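You operate a simulated robot arm through the tools that you are given. There is no shell and no other tool. Be economical: measure what you need, move in short steps, check, and stop when the job is done.

You run a simulated two-armed robot. Do the job below in one go: nothing can be reset, and whatever is moved stays where it is left.

TASK
Take the cap off the blue tube and lay it down on the top of the grey table.
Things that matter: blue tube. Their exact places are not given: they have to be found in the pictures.

It is judged by the outcome, as a careful person would: the job done as asked, and still so three seconds after it is handed in. It fails if anything else is knocked over, pushed out of place, dropped, spilled or broken. Lids that push on must go on centred and level and be pressed home; caps that screw on are set level and turned clockwise until they are tight.

THE ROBOT
Two 7-joint arms with two-finger parallel grippers on one trunk, on a base that drives. Base frame: it is fixed to the floor where the robot stands at the start and does not move with it; the origin is under the middle of the robot, x ahead of it, y to its left, z up; the surface under the hand at the start is at about z = 0.92. Lengths are in m, angles in rad, forces in N, time in s.
The left shoulder is at the start at [0.026, 0.174, 1.436], the right one opposite. With the tool pointing down near the work surface each hand reaches from about 0.1 to 0.6 m from the robot's upright axis, wherever it stands, measured 20 degrees to its own side. Payload 3.6 kg a hand.
The TCP of each hand is the grasp point between the finger pads, 0.03 m short of the fingertips. In the tool frame z runs along the fingers and y along their closing line. Largest opening 0.11 m; finger width 0.02, thickness 0.01; the body of the gripper, 0.048 by 0.112 m, starts 0.055 m behind the TCP.
Orientation is that of the tool frame in the base frame, as a unit quaternion [x, y, z, w]. With the fingers straight down and closing along the base's y, the tool's x points along the base's -x, its y along +y and its z along -z.

THE INTERFACE
- The arms move only by the tool step_arm. It takes "left_plan", "right_plan" or both (then of equal length, played together; a hand with none holds still); each is a list of rows, each a list of 3 entries, a list of its own where there are three numbers: the shift along the tool's x, y, z in units of 25 mm (1.0 is 25 mm), then the turn, a rotation vector about the tool's x, y, z in units of 6 degrees (1.0 is 6 degrees), then the closure, from 0 (fully open) to 1 (shut). In form: [[[dx, dy, dz], [wx, wy, wz], hand], ...]. A call has 1 to 20 rows; each row shifts and turns the commanded pose from where the row before left it, along the tool's axes as they then stand. A call with a number of a shift or a turn outside -1 to 1 is refused whole. A row lasts 0.2 s, in which the tool goes at most 0.05 m and 0.15 rad; a call with a longer step from one row to the next is refused whole, and so is a gripper value outside its range. Where a pose cannot be reached the arm comes as near as it can. A force on the tool above 40 N (or 10 N above the force at the start of the call, whichever is more), or a blocked arm, ends the call early, and 0.2 s more pass. The fingers move at their own pace (about 0.153 m/s each) and stop on an object; they squeeze with about 44 N. The grip force told is the motor's: it shows also when the fingers shut on nothing. Time passes only in rows, and 0.2 s behind the last, so rows that do not move let the fingers close. It gives the time, the measured TCP pose, the force on the tool (base axes), the opening and the grip force at its end, in the units of the frame above (readings bear some noise), with the torque about the TCP (base axes, N m) and any sound that the robot's microphone picked up, and new pictures: "show" is both (left out), scene, wrist or none (wrist: the cameras of the hands that moved).
- Cameras (640 x 400 px; columns grow to the right, rows downward): "scene" is now at [0.0983, 0.0048, 1.5921]; the picture's right is [0.04, -1.00, 0.00], its down [-0.73, -0.03, -0.68] and it looks along [0.68, 0.03, -0.73] (base axes); focal length 248 px, centre (320, 200). "left" rides on the left gripper at [0.072, -0.017, -0.103] in its tool frame; the picture's right is [0.23, 0.97, 0.00], its down [-0.76, 0.18, -0.62] and it looks along [-0.61, 0.14, 0.78] (tool axes); focal length 222 px, centre (320, 200). "right" rides on the right gripper at [0.072, 0.017, -0.103] in its tool frame; the picture's right is [-0.23, 0.97, 0.00], its down [-0.76, -0.18, -0.62] and it looks along [-0.61, -0.14, 0.78] (tool axes); focal length 222 px, centre (320, 200).
- move_column(by): slides the trunk up (or, below 0, down) by that many m; the arms and the scene camera ride with it, the base frame stays. It gives what a move gives, with no picture.
- roll_base(legs): drives the robot by 1 to 6 legs, each [ahead, left, turn to the left] in m, m and rad, along the robot's own axes; the way and the turn of a leg run together, so that a leg with both is an arc; at most 1.5 m and 3.142 rad a leg. The arms and the cameras ride along, it lands a little off, and it stops where it bumps. It gives what a move gives, and a new picture of the scene camera.
- head_to(pan, tilt): turns the head with the scene camera to pan (to the left, within 1.501 rad either way) and tilt (down, from -0.506 to 1.204), counted from straight ahead of the robot. It gives what a move gives, and a new picture of the scene camera.
- measure_at(camera, pixels): for up to 12 pixels [column, row] of the newest picture of that camera ("zoom" is the newest enlarged one), the place [x, y, z] in the base frame of the surface seen there, good to about 0.002 m. The clock stands still meanwhile.
- enlarge(camera, box): a new picture of the part [left, top, right, bottom] of that camera's present view, enlarged. The clock stands still meanwhile.
- sign_off(): hands the job in; it is judged then, once.

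Go step by step. Measure first, check grasps and placings, and put right what went wrong. The budget is 80 turns and 260 pictures, counting those below and the enlarged ones. Unless the task says otherwise, let go and move clear before handing in, and close with one line.

The tools are called after "Request:" as a command line: name --argument value ..., lists and objects as JSON in quotes. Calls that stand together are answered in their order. step_arm: Moves the arms, as the interface text tells. Its arguments: {"type":"object","properties":{"left_plan":{"type":"array","items":{"type":"array"}},"right_plan":{"type":"array","items":{"type":"array"}},"show":{"type":"string","enum":["both","scene","wrist","none"]}},"required":[]} The other tools are called the same way: move_column (by) slides the trunk up or down; roll_base (legs) drives the base; head_to (pan, tilt) turns the head that bears the scene camera; measure_at (camera, pixels) gives the place of the surface under pixels of a picture; enlarge (camera, box) takes an enlarged picture of a part of a camera's view; sign_off () hands the job in.

At the start:

```text
time_s: 0.0
left_tool_pos: [0.5266, 0.2621, 1.3528]
left_orientation: [0.0, 1.0, 0.0, 0.0]
left_wrist_force: [0.8, -0.4, 0.0]
left_ft_torque: [0.01, 0.04, 0.01]
left_finger_gap: 0.1101
left_grasp_force: 0.1
right_tool_pos: [0.3725, -0.1742, 1.3225]
right_orientation: [-0.001, 1.0, 0.0, 0.0]
right_wrist_force: [-0.3, 1.2, -0.4]
right_ft_torque: [0.01, -0.05, 0.0]
right_finger_gap: 0.1105
right_grasp_force: 0.1
trunk travel left (down, up): [-0.55, 0.213]
robot x, y, heading: [0.0027, -0.0025, 0.004]
head pan, tilt: [0.04, 0.824]
```

scene: 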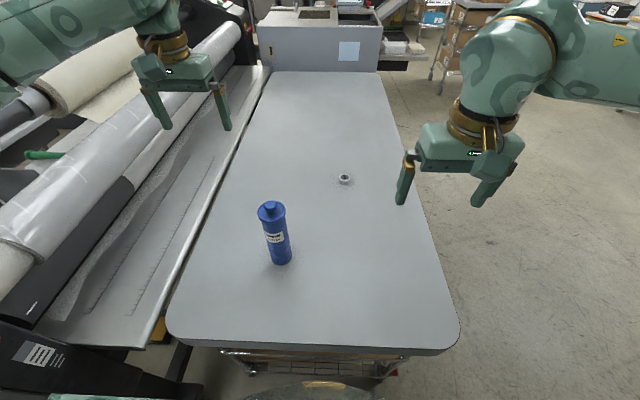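
right: 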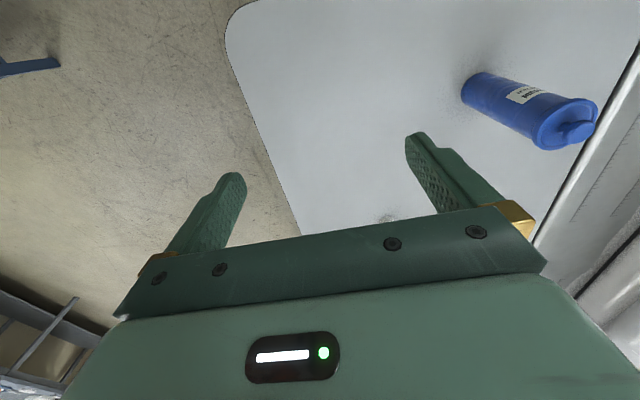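
left: 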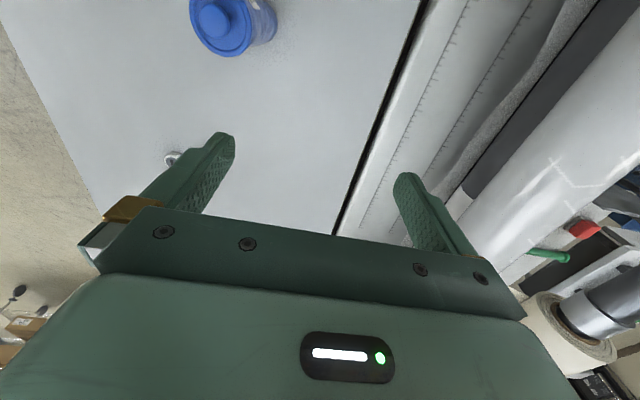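

The blue tube stands at about (275,235) in the scene, with a cap and knob on top near (268,208). I'll enlarge and measure it.

Request:
enlarge --camera "scene" --box '[230, 180, 326, 280]'

Request:
enlarge --camera "left" --box '[170, 0, 298, 80]'

Request:
measure_at --camera "scene" --pixels '[[268, 204], [268, 212], [260, 210], [283, 210], [275, 230], [281, 262], [310, 250], [344, 178], [240, 250], [320, 200]]'

```text
4.00 times, centred on (278, 230) of scene
```

zoom: 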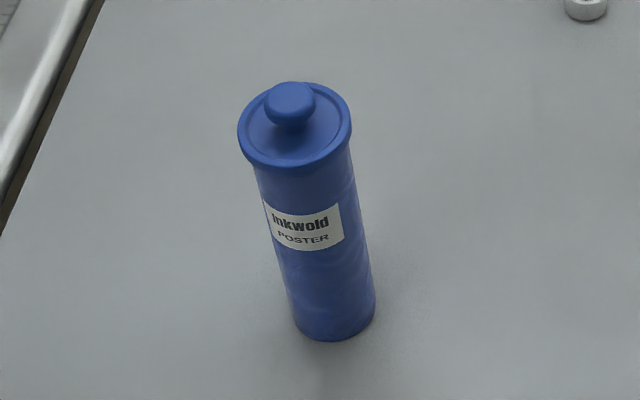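

```text
5.00 times, centred on (234, 40) of left
```

zoom: 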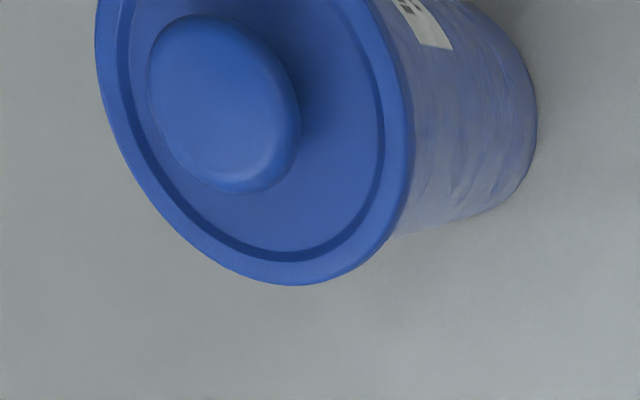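

```text
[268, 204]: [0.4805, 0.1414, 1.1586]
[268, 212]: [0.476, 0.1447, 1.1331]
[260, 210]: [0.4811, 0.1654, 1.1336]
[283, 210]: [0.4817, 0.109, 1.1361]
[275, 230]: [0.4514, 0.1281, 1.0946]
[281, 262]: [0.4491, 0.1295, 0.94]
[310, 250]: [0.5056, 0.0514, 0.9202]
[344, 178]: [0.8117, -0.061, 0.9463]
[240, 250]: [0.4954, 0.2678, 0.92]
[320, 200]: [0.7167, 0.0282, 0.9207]
```

The tube's axis is near (0.479, 0.136). It is about 0.055 wide, the cap rim is at z≈1.135 and the knob top at ≈1.16. The right hand will hold the body from the side while the left pulls the knob, so I'll turn the right hand first.

Request:
step_arm --right_plan '[[[-0.4, 0.4, 1], [0, 0, 0], 0], [[-0.4, 0.4, 1], [0, 0, 0], 0], [[-0.4, 0.4, 1], [0, 0, 0], 0], [[-0.4, 0.4, 1], [0, 0, 0], 0], [[-0.4, 0.4, 0.8], [0, 0, 0], 0], [[0, 0, 0], [0, 0, -1], 0], [[0, 0, 0], [0, 0, -1], 0], [[0, 0, 0], [0, 0, -1], 0], [[0, 0, 0], [0, 0, -1], 0], [[0, 0, 0], [0, 0, -1], 0], [[0, 0, 0], [0, 0, -1], 0], [[0, 0, 0], [0, 0, -1], 0], [[0, 0, 0], [0, 0, -1], 0], [[0, 0, 0], [0, 0, -1], 0], [[0, 0, 0], [0, 0, -1], 0]]' --show "scene"

Request:
step_arm --right_plan '[[[0, 0, 0], [0, -1, 0], 0], [[0, 0, 0], [0, -1, 0], 0], [[0, 0, 0], [0, -1, 0], 0], [[0, 0, 0], [0, -1, 0], 0], [[0, 0, 0], [0, -1, 0], 0], [[0, 0, 0], [0, -1, 0], 0], [[0, 0, 0], [0, -1, 0], 0], [[0, 0, 0], [0, -1, 0], 0], [[0, 0, 0], [0, -1, 0], 0], [[0, 0, 0], [0, -1, 0], 0], [[0, 0, 0], [0, -1, 0], 0], [[0, 0, 0], [0, -1, 0], 0], [[0, 0, 0], [0, -1, 0], 0], [[0, 0, 0], [0, -1, 0], 0], [[0, 0, 0], [0, -1, 0], 0]]'

```text
time_s: 3.2
left_tool_pos: [0.5274, 0.263, 1.3532]
left_orientation: [0.001, 1.0, 0.0, 0.0]
left_wrist_force: [-0.5, 0.0, -0.2]
left_ft_torque: [-0.01, 0.02, 0.02]
left_finger_gap: 0.1099
left_grasp_force: 0.2
right_tool_pos: [0.4231, -0.1242, 1.2021]
right_orientation: [-0.359, 0.933, 0.0, -0.001]
right_wrist_force: [0.5, 0.6, -0.7]
right_ft_torque: [0.0, 0.01, -0.01]
right_finger_gap: 0.1099
right_grasp_force: 0.1
right hand out of reach, approached as far as the arm can: row 13, 14, 15
trunk travel left (down, up): [-0.55, 0.213]
robot x, y, heading: [-0.0005, -0.0024, 0.0]
head pan, tilt: [0.04, 0.824]
```

scene: 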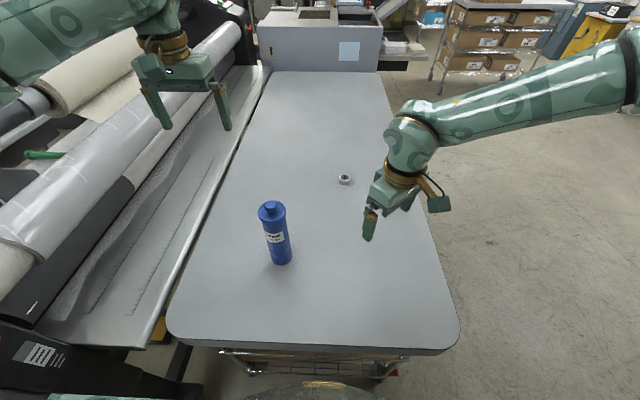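

```text
time_s: 6.4
left_tool_pos: [0.5264, 0.2631, 1.3536]
left_orientation: [0.0, 1.0, 0.0, 0.0]
left_wrist_force: [0.2, 0.4, -1.0]
left_ft_torque: [-0.02, 0.02, 0.01]
left_finger_gap: 0.1099
left_grasp_force: 0.0
right_tool_pos: [0.4214, -0.1232, 1.2029]
right_orientation: [-0.253, 0.66, 0.253, 0.66]
right_wrist_force: [-0.2, 0.1, -0.3]
right_ft_torque: [0.04, 0.01, 0.0]
right_finger_gap: 0.1101
right_grasp_force: 0.1
trunk travel left (down, up): [-0.55, 0.213]
robot x, y, heading: [0.0013, 0.0012, 0.002]
head pan, tilt: [0.04, 0.824]
```

scene: 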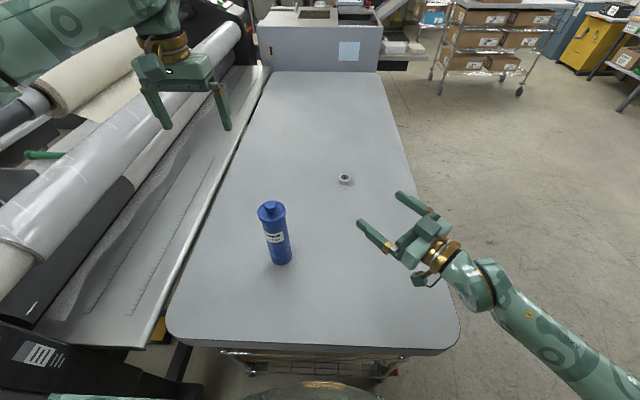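
right: 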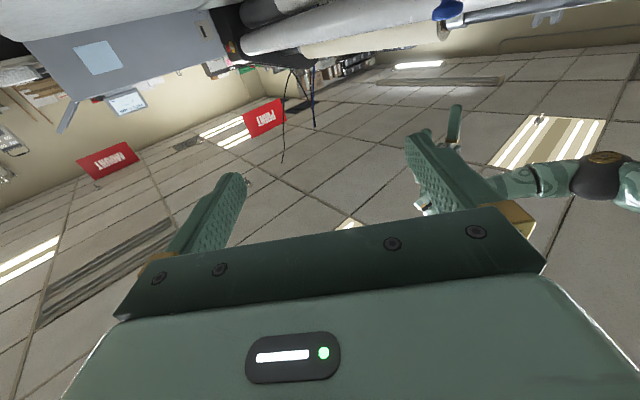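

The right hand is now level and points along (0.74, 0.67, 0), about 42° left of ahead. I'll line it up with the tube axis at z≈1.06, still about 0.2 m short.

Request:
step_arm --right_plan '[[[0.715, 0.77, 0], [0, 0, 0], 0], [[0.715, 0.77, 0], [0, 0, 0], 0], [[0.715, 0.77, 0], [0, 0, 0], 0], [[0.715, 0.77, 0], [0, 0, 0], 0], [[0.715, 0.77, 0], [0, 0, 0], 0], [[0.715, 0.77, 0], [0, 0, 0], 0], [[0.715, 0.77, 0], [0, 0, 0], 0], [[0.715, 0.77, 0], [0, 0, 0], 0], [[0, 0, 0], [0, 0, 0], 0]]' --show "scene"

```text
time_s: 8.4
left_tool_pos: [0.5269, 0.262, 1.3541]
left_orientation: [0.0, 1.0, 0.0, -0.001]
left_wrist_force: [-0.3, -0.2, -0.4]
left_ft_torque: [0.01, 0.01, 0.01]
left_finger_gap: 0.1102
left_grasp_force: 0.1
right_tool_pos: [0.3482, -0.0587, 1.0343]
right_orientation: [-0.253, 0.659, 0.256, 0.66]
right_wrist_force: [0.3, -0.1, -0.4]
right_ft_torque: [-0.01, 0.0, 0.02]
right_finger_gap: 0.1099
right_grasp_force: 0.0
right hand out of reach, approached as far as the arm can: row 3, 4, 5, 6, 7, 8
trunk travel left (down, up): [-0.55, 0.213]
robot x, y, heading: [0.002, 0.0023, 0.004]
head pan, tilt: [0.04, 0.824]
```

scene: 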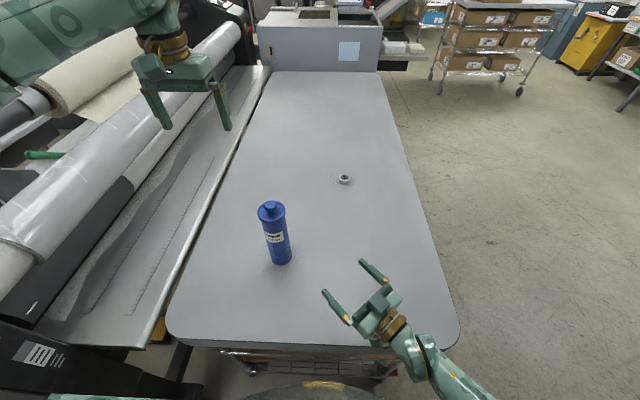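

The hand is near the inner edge of its reach. I'll advance 0.09 m along the fingers first, then shift across.

Request:
step_arm --right_plan '[[[-0.25, 0, 0.8], [0, 0, 0], 0], [[-0.25, 0, 0.8], [0, 0, 0], 0], [[-0.25, 0, 0.8], [0, 0, 0], 0], [[-0.25, 0, 0.8], [0, 0, 0], 0], [[0, 0.6, 0.1], [0, 0, 0], 0], [[0, 0.6, 0.1], [0, 0, 0], 0], [[0, 0.6, 0.1], [0, 0, 0], 0], [[0, 0.5, 0.1], [0, 0, 0], 0], [[0, 0, 0], [0, 0, 0], 0]]' --show "scene"

```text
time_s: 10.4
left_tool_pos: [0.5271, 0.2612, 1.353]
left_orientation: [0.0, 1.0, 0.0, 0.0]
left_wrist_force: [0.2, 0.1, 0.1]
left_ft_torque: [-0.01, -0.02, -0.01]
left_finger_gap: 0.1101
left_grasp_force: 0.1
right_tool_pos: [0.4149, -0.0004, 1.0239]
right_orientation: [-0.254, 0.659, 0.257, 0.66]
right_wrist_force: [0.0, 0.7, 0.0]
right_ft_torque: [0.0, 0.01, -0.01]
right_finger_gap: 0.11
right_grasp_force: 0.1
right hand out of reach, approached as far as the arm can: row 1, 2, 3, 4, 5, 6, 7, 8
trunk travel left (down, up): [-0.55, 0.213]
robot x, y, heading: [-0.0022, -0.0029, 0.003]
head pan, tilt: [0.04, 0.824]
```

scene: 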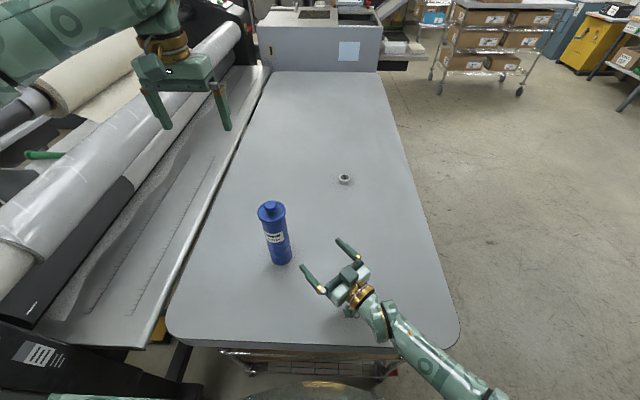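

The sideways shift is limited here, and the tube bears about 65° from this spot. I'll try turning the hand about 24° further left to point at it.

Request:
step_arm --right_plan '[[[-0.3, 0, 0], [-1, 0, 0], 0], [[-0.3, 0, 0], [-1, 0, 0], 0], [[-0.3, 0, 0], [-1, 0, 0], 0], [[-0.3, 0, 0], [-1, 0, 0], 0], [[0, 0, 0], [0, 0, 0], 0]]' --show "scene"

```text
time_s: 11.6
left_tool_pos: [0.5257, 0.262, 1.3538]
left_orientation: [0.0, 1.0, 0.0, 0.001]
left_wrist_force: [0.1, -0.1, 0.8]
left_ft_torque: [0.0, -0.02, 0.0]
left_finger_gap: 0.1099
left_grasp_force: 0.1
right_tool_pos: [0.4143, -0.0013, 1.0553]
right_orientation: [-0.386, 0.592, 0.386, 0.593]
right_wrist_force: [-0.1, -0.8, 0.3]
right_ft_torque: [-0.02, 0.01, -0.02]
right_finger_gap: 0.1101
right_grasp_force: 0.0
trunk travel left (down, up): [-0.55, 0.213]
robot x, y, heading: [0.0013, 0.0026, 0.001]
head pan, tilt: [0.04, 0.824]
```

scene: 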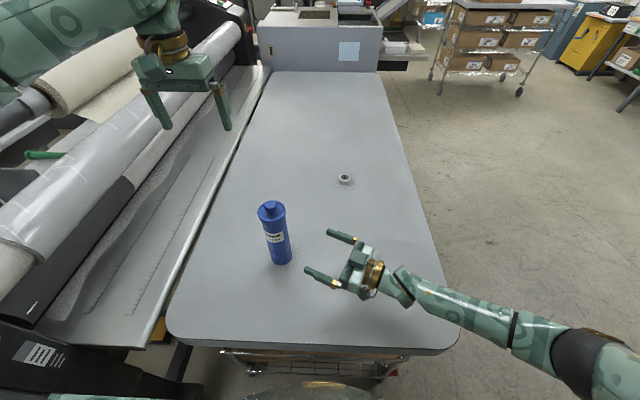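

That reached: the hand now points along (0.40, 0.915), with the tube 0.15 m ahead and nearly centred. I'll advance 0.1 m and check.

Request:
step_arm --right_plan '[[[0, -0.04, 0.8], [0, 0, 0], 0], [[0, -0.04, 0.8], [0, 0, 0], 0], [[0, -0.04, 0.8], [0, 0, 0], 0], [[0, -0.04, 0.8], [0, 0, 0], 0], [[0, 0, 0.8], [0, 0, 0], 0], [[0, 0, 0], [0, 0, 0], 0]]' --show "scene"

Request:
enlarge --camera "scene" --box '[230, 180, 390, 280]'

Request:
measure_at --camera "scene" --pixels '[[268, 205], [264, 235], [270, 235], [275, 235], [280, 235], [285, 235], [272, 222], [276, 222], [280, 222], [283, 222]]'

```text
time_s: 13.0
left_tool_pos: [0.5277, 0.261, 1.355]
left_orientation: [-0.001, 1.0, 0.0, 0.0]
left_wrist_force: [0.0, -0.5, -1.2]
left_ft_torque: [0.01, -0.03, -0.03]
left_finger_gap: 0.11
left_grasp_force: 0.1
right_tool_pos: [0.4587, 0.0887, 1.0559]
right_orientation: [-0.384, 0.593, 0.384, 0.595]
right_wrist_force: [-0.9, -0.3, 0.5]
right_ft_torque: [0.02, 0.01, 0.0]
right_finger_gap: 0.1101
right_grasp_force: 0.1
trunk travel left (down, up): [-0.55, 0.213]
robot x, y, heading: [-0.0, 0.0026, -0.001]
head pan, tilt: [0.04, 0.824]
```

scene: 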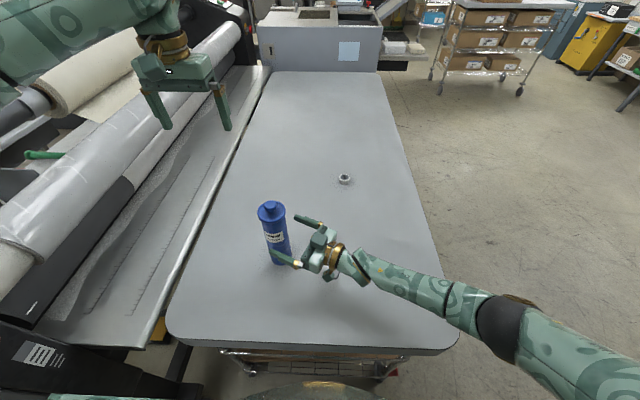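

```text
4.00 times, centred on (310, 230) of scene
```

zoom: 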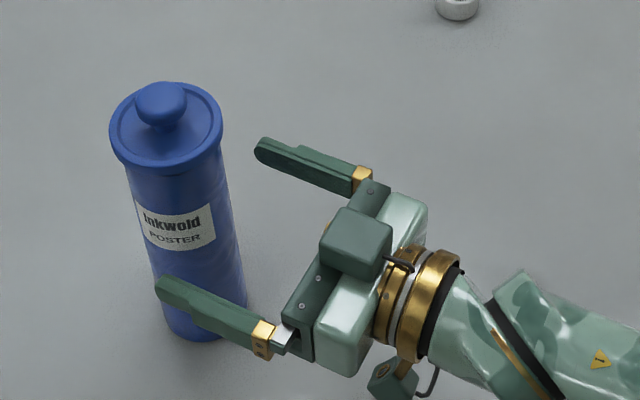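

```text
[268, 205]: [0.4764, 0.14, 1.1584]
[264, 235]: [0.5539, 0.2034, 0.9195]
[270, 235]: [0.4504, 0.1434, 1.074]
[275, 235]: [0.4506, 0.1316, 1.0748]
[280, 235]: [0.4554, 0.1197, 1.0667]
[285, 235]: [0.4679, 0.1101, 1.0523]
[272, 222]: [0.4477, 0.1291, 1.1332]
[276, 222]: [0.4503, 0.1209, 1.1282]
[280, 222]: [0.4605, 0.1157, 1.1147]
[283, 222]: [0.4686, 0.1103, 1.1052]
```

The tube axis refines to (0.478, 0.1375) and the fingers straddle it. I'll go 0.05 m further and close gently, letting the fingers settle.

Request:
step_arm --right_plan '[[[0, 0.04, 0.7], [0, 0, 0], 0], [[0, 0.04, 0.7], [0, 0, 0], 0], [[0, 0, 0.7], [0, 0, 0], 0], [[0, 0, 0], [0, 0, 0], 0]]' --show "scene"

Request:
enlarge --camera "scene" --box '[230, 180, 390, 280]'

```text
time_s: 14.0
left_tool_pos: [0.528, 0.2618, 1.3537]
left_orientation: [0.0, 1.0, -0.001, 0.0]
left_wrist_force: [-0.5, -1.2, 0.3]
left_ft_torque: [0.0, 0.0, 0.0]
left_finger_gap: 0.1101
left_grasp_force: 0.1
right_tool_pos: [0.4787, 0.1387, 1.0546]
right_orientation: [-0.384, 0.593, 0.385, 0.594]
right_wrist_force: [-0.3, -0.2, -0.4]
right_ft_torque: [-0.04, 0.01, 0.0]
right_finger_gap: 0.11
right_grasp_force: 0.0
trunk travel left (down, up): [-0.55, 0.213]
robot x, y, heading: [-0.0017, -0.0007, -0.0]
head pan, tilt: [0.04, 0.824]
```

scene: 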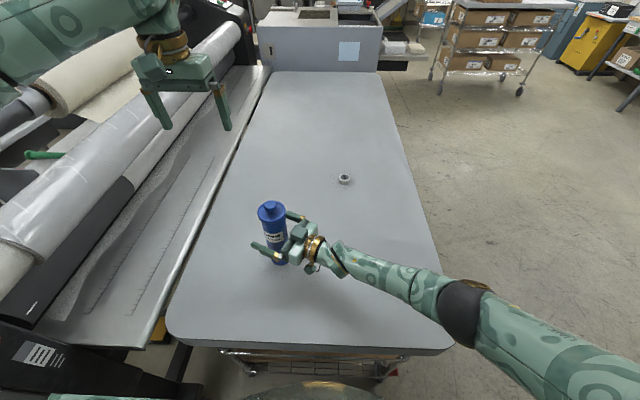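

```text
4.00 times, centred on (310, 230) of scene
```

zoom: 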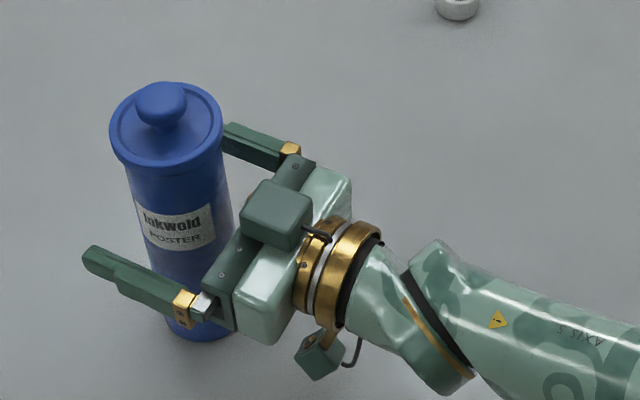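

The fingers straddle the tube at (0.4787, 0.1387). I'll close the right hand, and meanwhile bring the left hand over the knob at z≈1.22.

Request:
step_arm --right_plan '[[[0, 0, 0], [0, 0, 0], 1], [[0, 0, 0], [0, 0, 0], 1], [[0, 0, 0], [0, 0, 0], 1], [[0, 0, 0], [0, 0, 0], 1], [[0, 0, 0], [0, 0, 0], 1], [[0, 0, 0], [0, 0, 0], 1], [[0, 0, 0], [0, 0, 0], 1], [[0, 0, 0], [0, 0, 0], 1]]' --left_plan '[[[0.25, -0.62, 0.67], [0, 0, 0], 0], [[0.25, -0.62, 0.67], [0, 0, 0], 0], [[0.25, -0.62, 0.67], [0, 0, 0], 0], [[0.25, -0.62, 0.67], [0, 0, 0], 0], [[0.25, -0.62, 0.67], [0, 0, 0], 0], [[0.25, -0.62, 0.67], [0, 0, 0], 0], [[0.25, -0.62, 0.67], [0, 0, 0], 0], [[0.25, -0.62, 0.67], [0, 0, 0], 0]]'

Request:
enlarge --camera "left" --box '[160, 60, 480, 260]'

```text
time_s: 15.8
left_tool_pos: [0.4778, 0.1365, 1.2199]
left_orientation: [-0.001, 1.0, 0.0, 0.0]
left_wrist_force: [0.0, -0.6, 0.9]
left_ft_torque: [0.03, -0.03, -0.02]
left_finger_gap: 0.11
left_grasp_force: 0.0
right_tool_pos: [0.4781, 0.1397, 1.0543]
right_orientation: [-0.384, 0.592, 0.385, 0.594]
right_wrist_force: [3.3, -0.2, 8.4]
right_ft_torque: [-0.02, -0.17, 0.04]
right_finger_gap: 0.0621
right_grasp_force: 44.4
trunk travel left (down, up): [-0.55, 0.213]
robot x, y, heading: [-0.0018, 0.0013, -0.002]
head pan, tilt: [0.04, 0.824]
```

scene: 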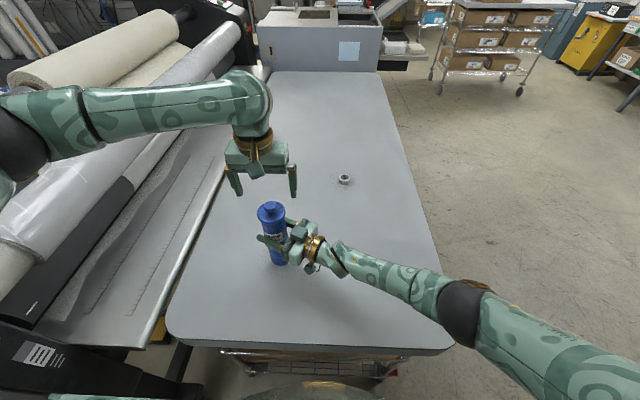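
right: 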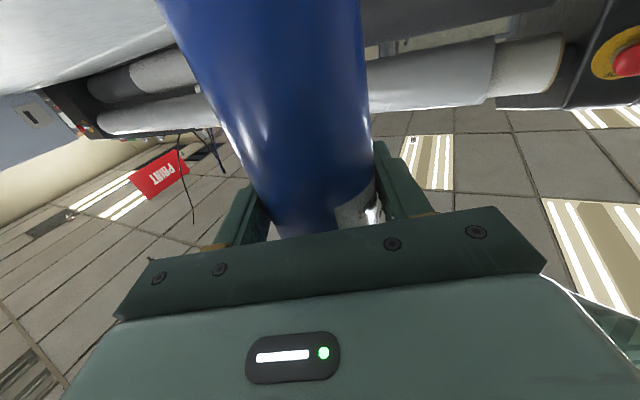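
left: 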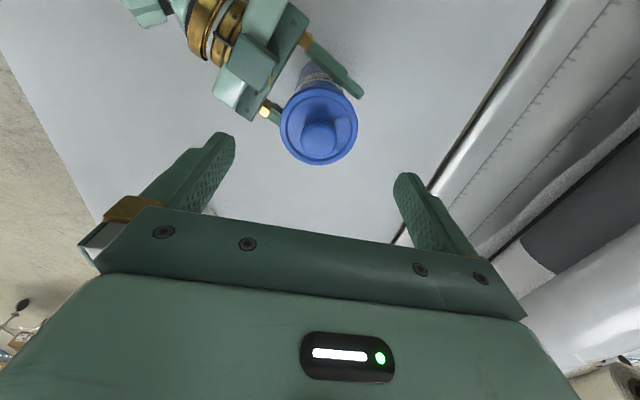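

```text
2.00 times, centred on (320, 160) of left
```

zoom: 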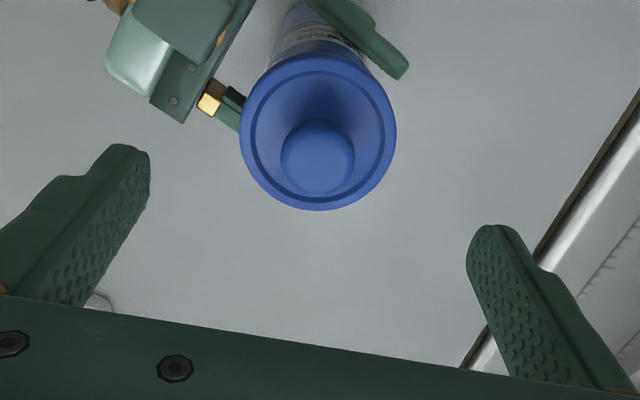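

The right hand holds the tube (gap 0.062, 44 N). I'll measure the knob and rim with the left camera to centre that hand.

Request:
measure_at --camera "left" --pixels '[[319, 138], [304, 138], [335, 138], [319, 152], [319, 125], [284, 125], [354, 125], [319, 163], [295, 150], [345, 150]]'

```text
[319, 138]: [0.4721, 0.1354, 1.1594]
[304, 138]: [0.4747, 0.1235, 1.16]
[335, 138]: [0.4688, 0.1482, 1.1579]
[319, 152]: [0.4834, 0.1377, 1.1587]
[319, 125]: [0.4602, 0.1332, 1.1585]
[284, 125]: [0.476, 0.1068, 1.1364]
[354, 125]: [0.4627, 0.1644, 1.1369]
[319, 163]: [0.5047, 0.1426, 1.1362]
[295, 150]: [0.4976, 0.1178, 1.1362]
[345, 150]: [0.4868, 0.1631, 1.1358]
```

The knob centre is at (0.473, 0.136), 0.027 wide, with its top at 1.160 and the rim top at 1.1365. I'll lower the left TCP to z≈1.170 so the tips clear the rim, then close.

Request:
step_arm --left_plan '[[[0.1, 0, 0.66], [0, 0, 0], 0], [[0.1, 0, 0.66], [0, 0, 0], 0], [[0, 0, 0.66], [0, 0, 0], 0], [[0, 0, 0], [0, 0, 0], 0.5], [[0, 0, 0], [0, 0, 0], 1], [[0, 0, 0], [0, 0, 0], 1], [[0, 0, 0], [0, 0, 0], 1]]' --show "both"

Request:
enlarge --camera "scene" --box '[220, 140, 348, 280]'

```text
time_s: 17.4
left_tool_pos: [0.4726, 0.1373, 1.1726]
left_orientation: [0.0, 1.0, 0.0, 0.0]
left_wrist_force: [0.8, -0.2, 0.9]
left_ft_torque: [0.0, -0.01, 0.01]
left_finger_gap: 0.0265
left_grasp_force: 43.8
right_tool_pos: [0.4784, 0.14, 1.055]
right_orientation: [-0.385, 0.592, 0.385, 0.593]
right_wrist_force: [1.5, 1.0, 9.0]
right_ft_torque: [0.08, -0.01, -0.02]
right_finger_gap: 0.0621
right_grasp_force: 43.9
trunk travel left (down, up): [-0.55, 0.213]
robot x, y, heading: [0.0005, -0.0003, -0.0]
head pan, tilt: [0.04, 0.824]
heard: snap
```

scene: 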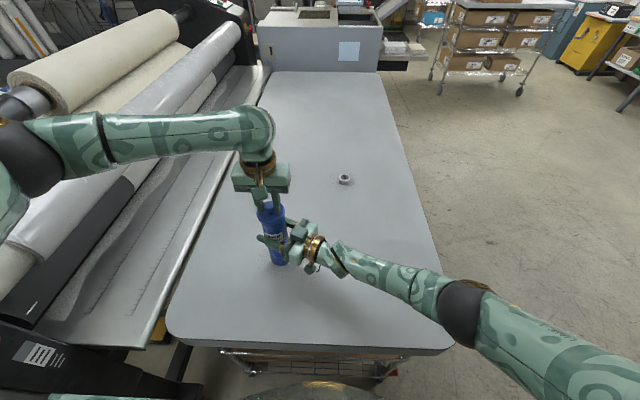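
left: 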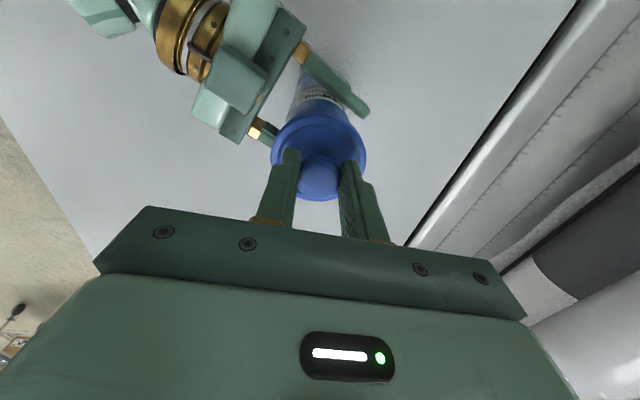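

```text
2.86 times, centred on (284, 210) of scene
```

zoom: 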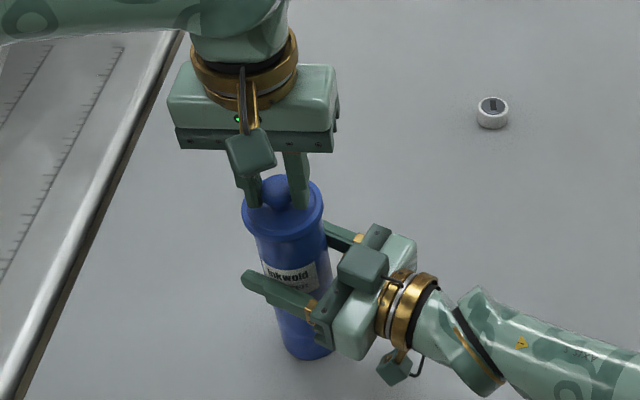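

The knob is gripped (gap 0.0265, 44 N) and a snap was heard. I'll pull straight up slowly and watch the force.

Request:
step_arm --left_plan '[[[0, 0, -0.12], [0, 0, 0], 1], [[0, 0, -0.12], [0, 0, 0], 1], [[0, 0, -0.12], [0, 0, 0], 1], [[0, 0, -0.12], [0, 0, 0], 1], [[0, 0, 0], [0, 0, 0], 1]]' --show "both"

Request:
enlarge --camera "scene" --box '[220, 140, 348, 280]'

```text
time_s: 18.6
left_tool_pos: [0.4732, 0.1374, 1.1824]
left_orientation: [-0.001, 1.0, 0.0, 0.0]
left_wrist_force: [0.4, 0.2, 0.1]
left_ft_torque: [0.03, 0.01, 0.01]
left_finger_gap: 0.0264
left_grasp_force: 44.0
right_tool_pos: [0.4778, 0.1393, 1.0556]
right_orientation: [-0.385, 0.592, 0.385, 0.594]
right_wrist_force: [2.3, 1.2, 8.7]
right_ft_torque: [0.12, 0.12, 0.02]
right_finger_gap: 0.0618
right_grasp_force: 43.4
trunk travel left (down, up): [-0.55, 0.213]
robot x, y, heading: [-0.0008, -0.0001, -0.0]
head pan, tilt: [0.04, 0.824]
```

scene: 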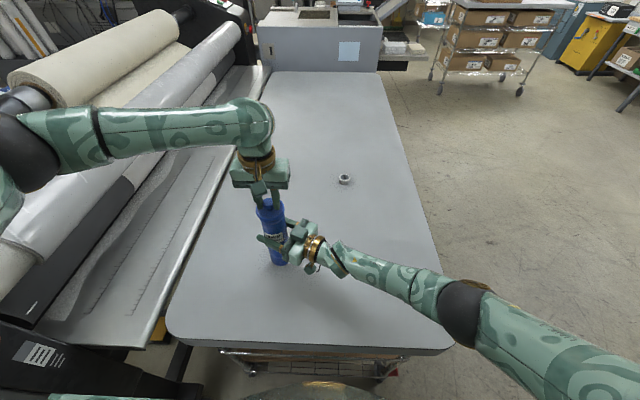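
left: 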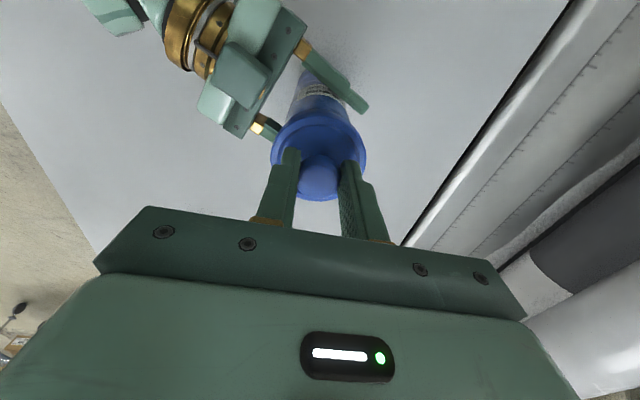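

```text
2.86 times, centred on (284, 210) of scene
```

zoom: 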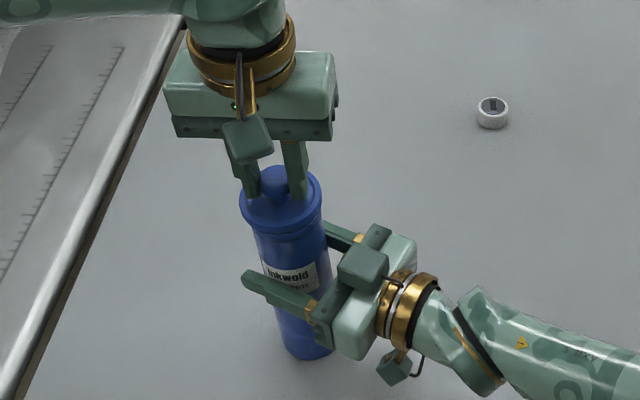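

The cap is moving up with the left hand almost without force while the tube stays. I'll keep raising it.

Request:
step_arm --left_plan '[[[0, 0, -0.4], [0, 0, 0], 1], [[0, 0, -0.4], [0, 0, 0], 1], [[0, 0, -0.4], [0, 0, 0], 1], [[0, 0, -0.4], [0, 0, 0], 1], [[0, 0, -0.4], [0, 0, 0], 1], [[0, 0, -0.4], [0, 0, 0], 1], [[0, 0, -0.4], [0, 0, 0], 1], [[0, 0, -0.4], [0, 0, 0], 1], [[0, 0, 0], [0, 0, 0], 1]]' --show "scene"

Request:
enlarge --camera "scene" --box '[220, 140, 348, 280]'

```text
time_s: 20.6
left_tool_pos: [0.4731, 0.1384, 1.2605]
left_orientation: [-0.001, 1.0, 0.0, 0.0]
left_wrist_force: [-0.6, 0.9, -0.7]
left_ft_torque: [-0.02, -0.02, 0.02]
left_finger_gap: 0.0262
left_grasp_force: 44.0
right_tool_pos: [0.4785, 0.1379, 1.0554]
right_orientation: [-0.385, 0.594, 0.385, 0.593]
right_wrist_force: [2.5, -0.2, 7.6]
right_ft_torque: [0.04, 0.11, -0.05]
right_finger_gap: 0.062
right_grasp_force: 44.0
trunk travel left (down, up): [-0.55, 0.213]
robot x, y, heading: [-0.003, 0.0003, 0.001]
head pan, tilt: [0.04, 0.824]
```

scene: 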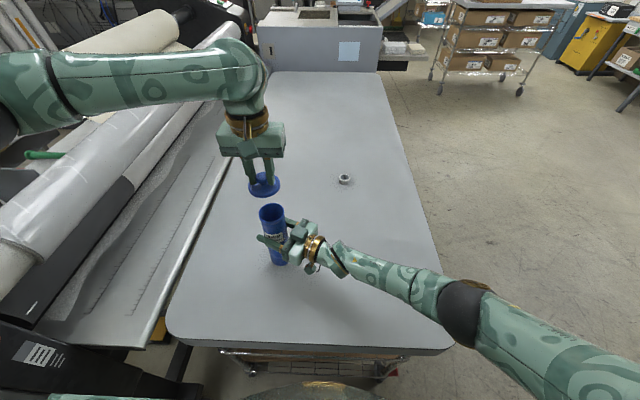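

```text
2.86 times, centred on (284, 210) of scene
```

zoom: 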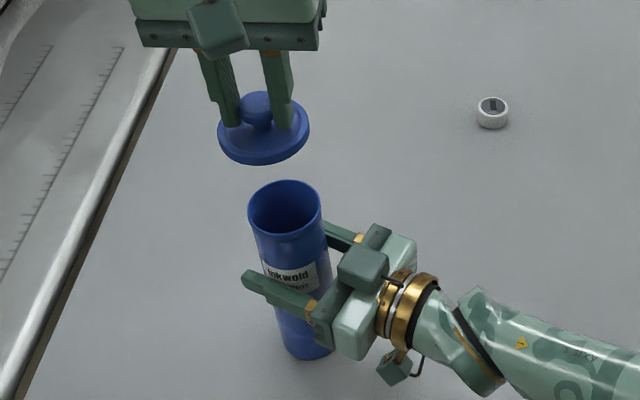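

The cap is off and the tube stands open in the right hand. I'll measure the cap's underside edge and the table area ahead where I'd put it.

Request:
measure_at --camera "scene" --pixels '[[250, 188], [264, 194], [264, 197], [264, 196], [278, 189], [290, 160], [265, 160], [245, 160], [300, 170], [235, 200], [271, 206]]'

```text
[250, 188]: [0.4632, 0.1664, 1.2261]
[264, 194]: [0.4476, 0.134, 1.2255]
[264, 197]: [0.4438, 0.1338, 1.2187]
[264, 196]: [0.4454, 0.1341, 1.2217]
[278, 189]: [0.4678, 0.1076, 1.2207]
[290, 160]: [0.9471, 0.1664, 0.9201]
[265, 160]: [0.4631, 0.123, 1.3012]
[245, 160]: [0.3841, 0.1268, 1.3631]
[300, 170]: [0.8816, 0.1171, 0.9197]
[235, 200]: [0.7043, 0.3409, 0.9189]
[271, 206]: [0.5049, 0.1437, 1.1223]
```

The cap rim is about 0.01 thick and the table is clear around (0.66, 0.22). I'll carry the cap there and lower it to TCP z≈1.03.

Request:
step_arm --left_plan '[[[-0.75, 0.33, 0], [0, 0, 0], 1], [[-0.75, 0.33, 0], [0, 0, 0], 1], [[-0.75, 0.33, 0], [0, 0, 0], 1], [[-0.75, 0.33, 0], [0, 0, 0], 1], [[-0.75, 0.33, 0], [0, 0, 0], 1], [[-0.75, 0.33, 0], [0, 0, 0], 1], [[-0.75, 0.33, 0], [0, 0, 0], 1], [[-0.75, 0.33, 0], [0, 0, 0], 1], [[-0.75, 0.33, 0], [0, 0, 0], 1], [[-0.75, 0.33, 0], [0, 0, 0], 1], [[0, 0, 0.9], [0, 0, 0], 1], [[0, 0, 0.9], [0, 0, 0], 1], [[0, 0, 0.9], [0, 0, 0], 1], [[0, 0, 0.9], [0, 0, 0], 1], [[0, 0, 0], [0, 0, 0], 1]]' --show "both"

```text
time_s: 23.8
left_tool_pos: [0.6233, 0.2189, 1.172]
left_orientation: [0.0, 1.0, 0.0, 0.0]
left_wrist_force: [-0.2, -1.1, 0.0]
left_ft_torque: [-0.03, -0.01, -0.02]
left_finger_gap: 0.0265
left_grasp_force: 44.0
left hand out of reach, approached as far as the arm can: row 9, 10, 12, 14
right_tool_pos: [0.4783, 0.1377, 1.0555]
right_orientation: [-0.385, 0.593, 0.385, 0.593]
right_wrist_force: [0.5, 0.3, 5.7]
right_ft_torque: [-0.03, 0.2, 0.0]
right_finger_gap: 0.0623
right_grasp_force: 43.6
trunk travel left (down, up): [-0.55, 0.213]
robot x, y, heading: [-0.0007, 0.0039, 0.005]
head pan, tilt: [0.04, 0.824]
```

scene: 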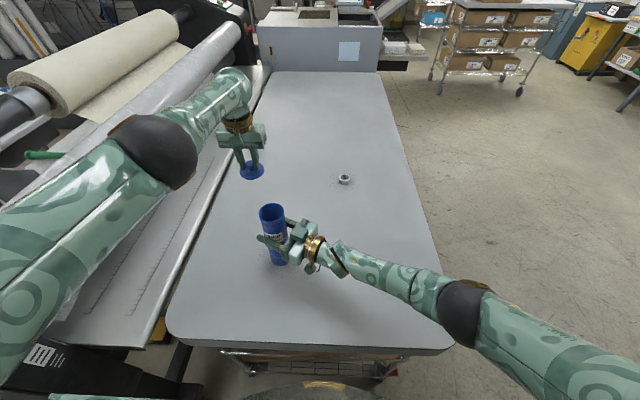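
left: 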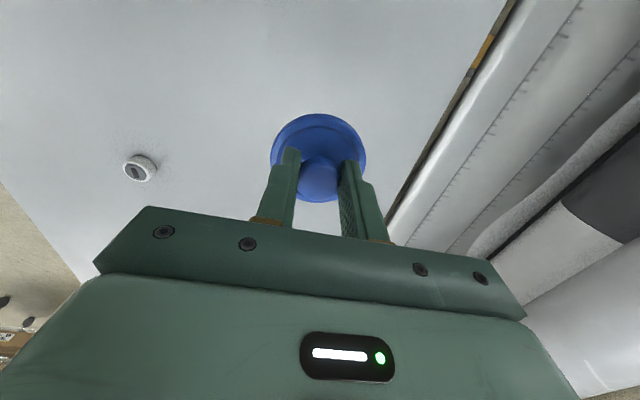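

The reach limit is near x≈0.62, so I'll come back to about (0.585, 0.235) and go down to TCP z≈1.0.

Request:
step_arm --left_plan '[[[0.5, 0.2, 0], [0, 0, 0], 1], [[0.5, 0.2, 0], [0, 0, 0], 1], [[0.5, 0.2, 0], [0, 0, 0], 1], [[0, 0, 0.75], [0, 0, 0], 1], [[0, 0, 0.75], [0, 0, 0], 1], [[0, 0, 0.75], [0, 0, 0], 1], [[0, 0, 0.75], [0, 0, 0], 1], [[0, 0, 0.75], [0, 0, 0], 1], [[0, 0, 0.75], [0, 0, 0], 1], [[0, 0, 0.75], [0, 0, 0], 1], [[0, 0, 0.75], [0, 0, 0], 1], [[0, 0, 0.75], [0, 0, 0], 1], [[0, 0, 0], [0, 0, 0], 1]]' --show "both"

Request:
enlarge --camera "scene" --box '[190, 130, 350, 280]'

```text
time_s: 26.6
left_tool_pos: [0.5835, 0.2534, 1.0183]
left_orientation: [0.0, 1.0, 0.001, 0.001]
left_wrist_force: [-1.1, -0.8, -0.3]
left_ft_torque: [-0.05, 0.02, -0.01]
left_finger_gap: 0.0265
left_grasp_force: 44.3
left hand out of reach, approached as far as the arm can: row 1, 2, 3, 5, 6, 7, 8, 9, 10, 11, 12
right_tool_pos: [0.4779, 0.139, 1.0536]
right_orientation: [-0.385, 0.593, 0.384, 0.594]
right_wrist_force: [0.0, -0.8, 2.7]
right_ft_torque: [0.01, 0.12, -0.01]
right_finger_gap: 0.0624
right_grasp_force: 43.6
trunk travel left (down, up): [-0.55, 0.213]
robot x, y, heading: [-0.0002, -0.0038, 0.004]
head pan, tilt: [0.04, 0.824]
```

scene: 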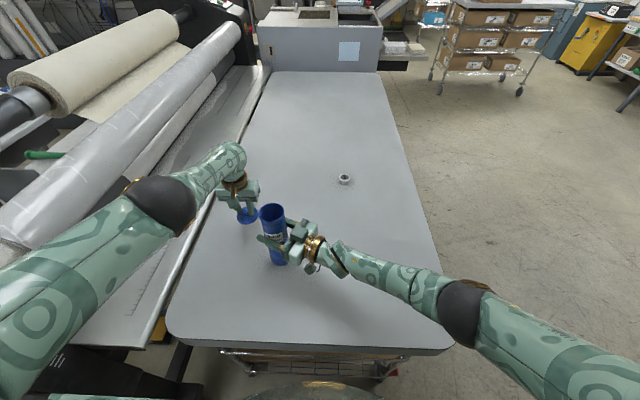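
left: 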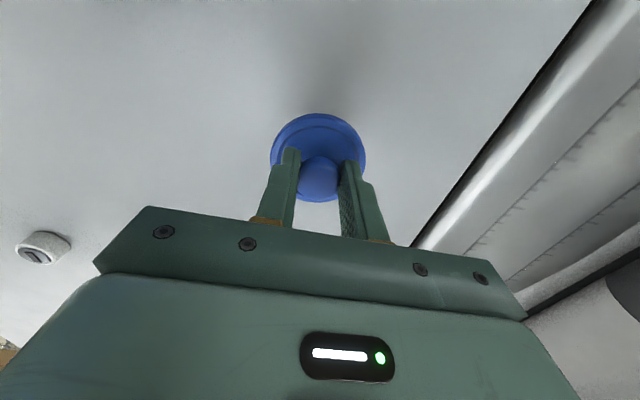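

```text
2.67 times, centred on (270, 205) of scene
```

zoom: 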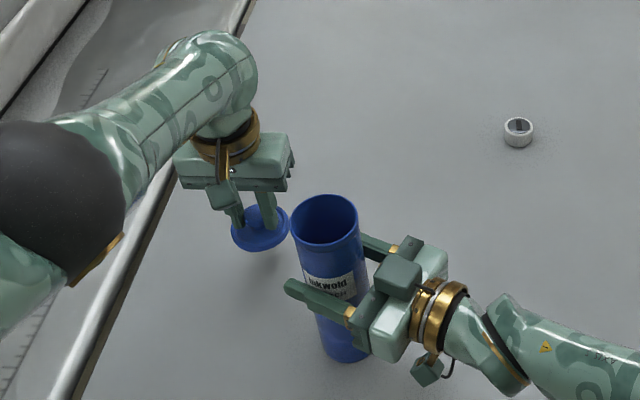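

Reach gets tighter lower down, so I'll come back toward x≈0.545, lower to z≈0.985, and check.

Request:
step_arm --left_plan '[[[0.5, 0, 0], [0, 0, 0], 1], [[0.5, 0, 0], [0, 0, 0], 1], [[0.5, 0, 0], [0, 0, 0], 1], [[0, 0, 0.4], [0, 0, 0], 1], [[0, 0, 0.4], [0, 0, 0], 1], [[0, 0, 0.4], [0, 0, 0], 1], [[0, 0, 0], [0, 0, 0], 1]]' --show "both"

Request:
enlarge --camera "scene" --box '[190, 130, 350, 280]'

```text
time_s: 28.2
left_tool_pos: [0.5659, 0.26, 0.9811]
left_orientation: [0.0, 1.0, 0.0, 0.0]
left_wrist_force: [-0.8, -0.1, -1.2]
left_ft_torque: [0.03, 0.04, 0.01]
left_finger_gap: 0.0263
left_grasp_force: 44.0
left hand out of reach, approached as far as the arm can: row 1, 2, 3, 5, 6
right_tool_pos: [0.4776, 0.1384, 1.0548]
right_orientation: [-0.385, 0.593, 0.385, 0.593]
right_wrist_force: [-0.2, -0.6, 0.5]
right_ft_torque: [0.07, 0.03, -0.02]
right_finger_gap: 0.0622
right_grasp_force: 44.3
trunk travel left (down, up): [-0.55, 0.213]
robot x, y, heading: [0.0006, -0.0028, 0.001]
head pan, tilt: [0.04, 0.824]
```

scene: 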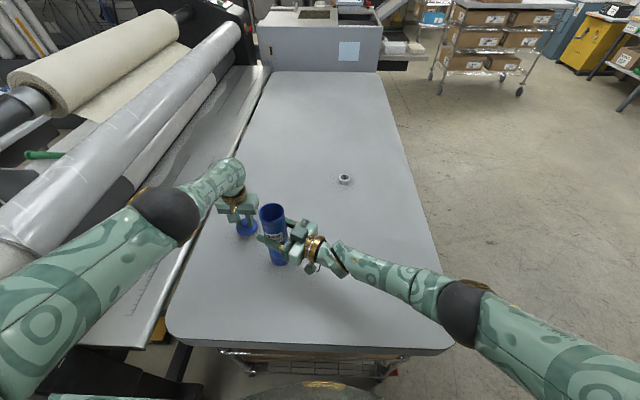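
left: 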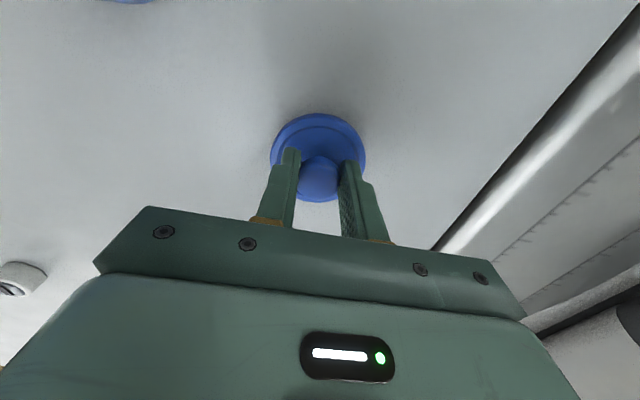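

```text
2.67 times, centred on (270, 205) of scene
```

zoom: 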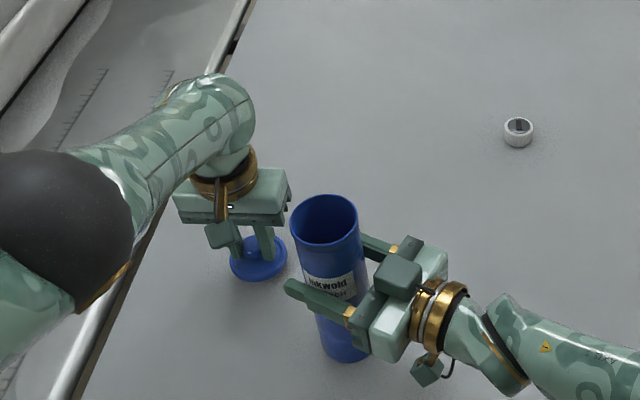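

The TCP is at 0.981, so the rim bottom should be about 1.5 cm above the table. I'll move back slightly for reach, then lower in 3 mm steps watching for contact.

Request:
step_arm --left_plan '[[[0.6, 0, 0], [0, 0, 0], 1], [[0, 0, 0.12], [0, 0, 0], 1], [[0, 0, 0.12], [0, 0, 0], 1], [[0, 0, 0.12], [0, 0, 0], 1], [[0, 0, 0.08], [0, 0, 0], 1], [[0, 0, 0], [0, 0, 0], 1]]' --show "wrist"

Request:
enlarge --camera "left" --box '[220, 80, 420, 220]'

Request:
measure_at --camera "left" --pixels '[[318, 120], [318, 116], [318, 110], [318, 105], [275, 140], [362, 140]]'

```text
time_s: 29.6
left_tool_pos: [0.561, 0.2611, 0.9687]
left_orientation: [-0.001, 1.0, -0.001, 0.0]
left_wrist_force: [-0.4, -0.6, 0.5]
left_ft_torque: [-0.03, 0.03, 0.01]
left_finger_gap: 0.0267
left_grasp_force: 44.3
left hand out of reach, approached as far as the arm can: row 1, 5
right_tool_pos: [0.4787, 0.1393, 1.0539]
right_orientation: [-0.386, 0.592, 0.386, 0.593]
right_wrist_force: [-0.1, -0.2, 0.5]
right_ft_torque: [0.04, 0.01, 0.03]
right_finger_gap: 0.0622
right_grasp_force: 43.7
trunk travel left (down, up): [-0.55, 0.213]
robot x, y, heading: [-0.0002, 0.0034, 0.001]
head pan, tilt: [0.04, 0.824]
```

left: 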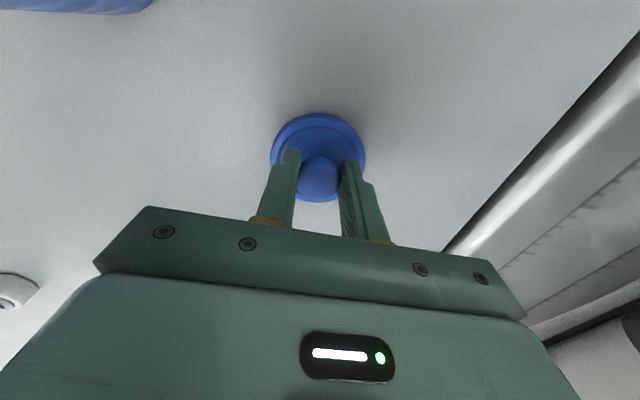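

```text
2.86 times, centred on (320, 150) of left
```

zoom: 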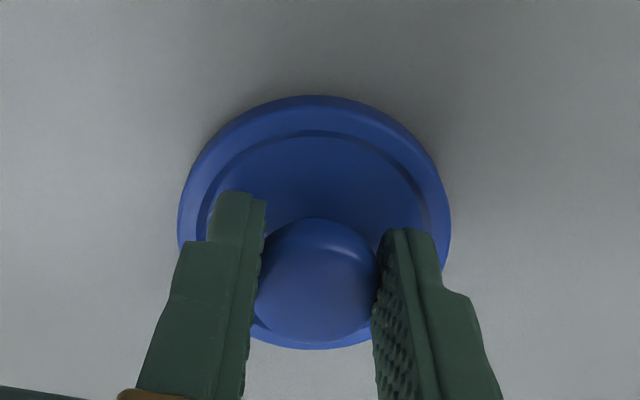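

```text
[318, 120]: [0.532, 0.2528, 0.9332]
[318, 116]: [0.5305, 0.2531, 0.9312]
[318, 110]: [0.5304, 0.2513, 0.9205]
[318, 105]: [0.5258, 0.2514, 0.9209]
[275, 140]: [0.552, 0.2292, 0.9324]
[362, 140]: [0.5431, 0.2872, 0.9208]
```

The rim top is at 0.933 with the table at 0.920, so only about 2–3 mm remain. I'll lower in 2 mm steps until it touches.

Request:
step_arm --left_plan '[[[0, 0, 0.08], [0, 0, 0], 1], [[0, 0, 0.08], [0, 0, 0], 1], [[0, 0, 0], [0, 0, 0], 1]]' --show "wrist"

Request:
measure_at --camera "left" --pixels '[[318, 120], [318, 116], [318, 110], [275, 140]]'

```text
time_s: 30.4
left_tool_pos: [0.5599, 0.2617, 0.9657]
left_orientation: [-0.001, 1.0, -0.001, 0.0]
left_wrist_force: [-0.5, 0.4, -0.7]
left_ft_torque: [-0.02, -0.01, -0.02]
left_finger_gap: 0.0272
left_grasp_force: 44.3
right_tool_pos: [0.4793, 0.1392, 1.0531]
right_orientation: [-0.385, 0.593, 0.385, 0.593]
right_wrist_force: [-0.4, -1.3, 1.2]
right_ft_torque: [0.01, -0.03, -0.02]
right_finger_gap: 0.0622
right_grasp_force: 43.2
trunk travel left (down, up): [-0.55, 0.213]
robot x, y, heading: [-0.0008, 0.0045, -0.004]
head pan, tilt: [0.04, 0.824]
```

left: 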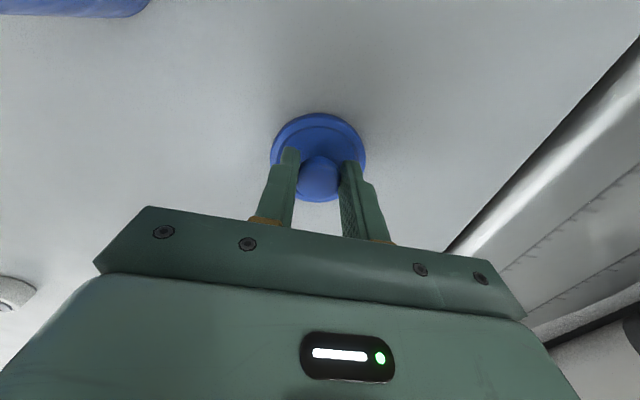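

```text
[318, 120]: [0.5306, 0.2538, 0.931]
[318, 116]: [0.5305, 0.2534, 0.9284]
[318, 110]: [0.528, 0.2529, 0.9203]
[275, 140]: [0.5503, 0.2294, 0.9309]
```

No contact yet, with the rim top at 0.931. I'll lower a little further.

Request:
step_arm --left_plan '[[[0, 0, 0.06], [0, 0, 0], 1], [[0, 0, 0.06], [0, 0, 0], 1], [[0, 0, 0], [0, 0, 0], 1]]' --show "none"

```text
time_s: 31.2
left_tool_pos: [0.559, 0.263, 0.9641]
left_orientation: [0.001, 1.0, 0.0, 0.001]
left_wrist_force: [0.9, -0.3, 2.5]
left_ft_torque: [0.09, 0.02, -0.04]
left_finger_gap: 0.0273
left_grasp_force: 43.9
left hand out of reach, approached as far as the arm can: row 1
right_tool_pos: [0.4785, 0.1389, 1.0544]
right_orientation: [-0.385, 0.593, 0.385, 0.594]
right_wrist_force: [1.0, -0.5, -0.6]
right_ft_torque: [0.05, -0.05, 0.01]
right_finger_gap: 0.0622
right_grasp_force: 44.1
trunk travel left (down, up): [-0.55, 0.213]
robot x, y, heading: [-0.0021, -0.0005, 0.002]
head pan, tilt: [0.04, 0.824]
```

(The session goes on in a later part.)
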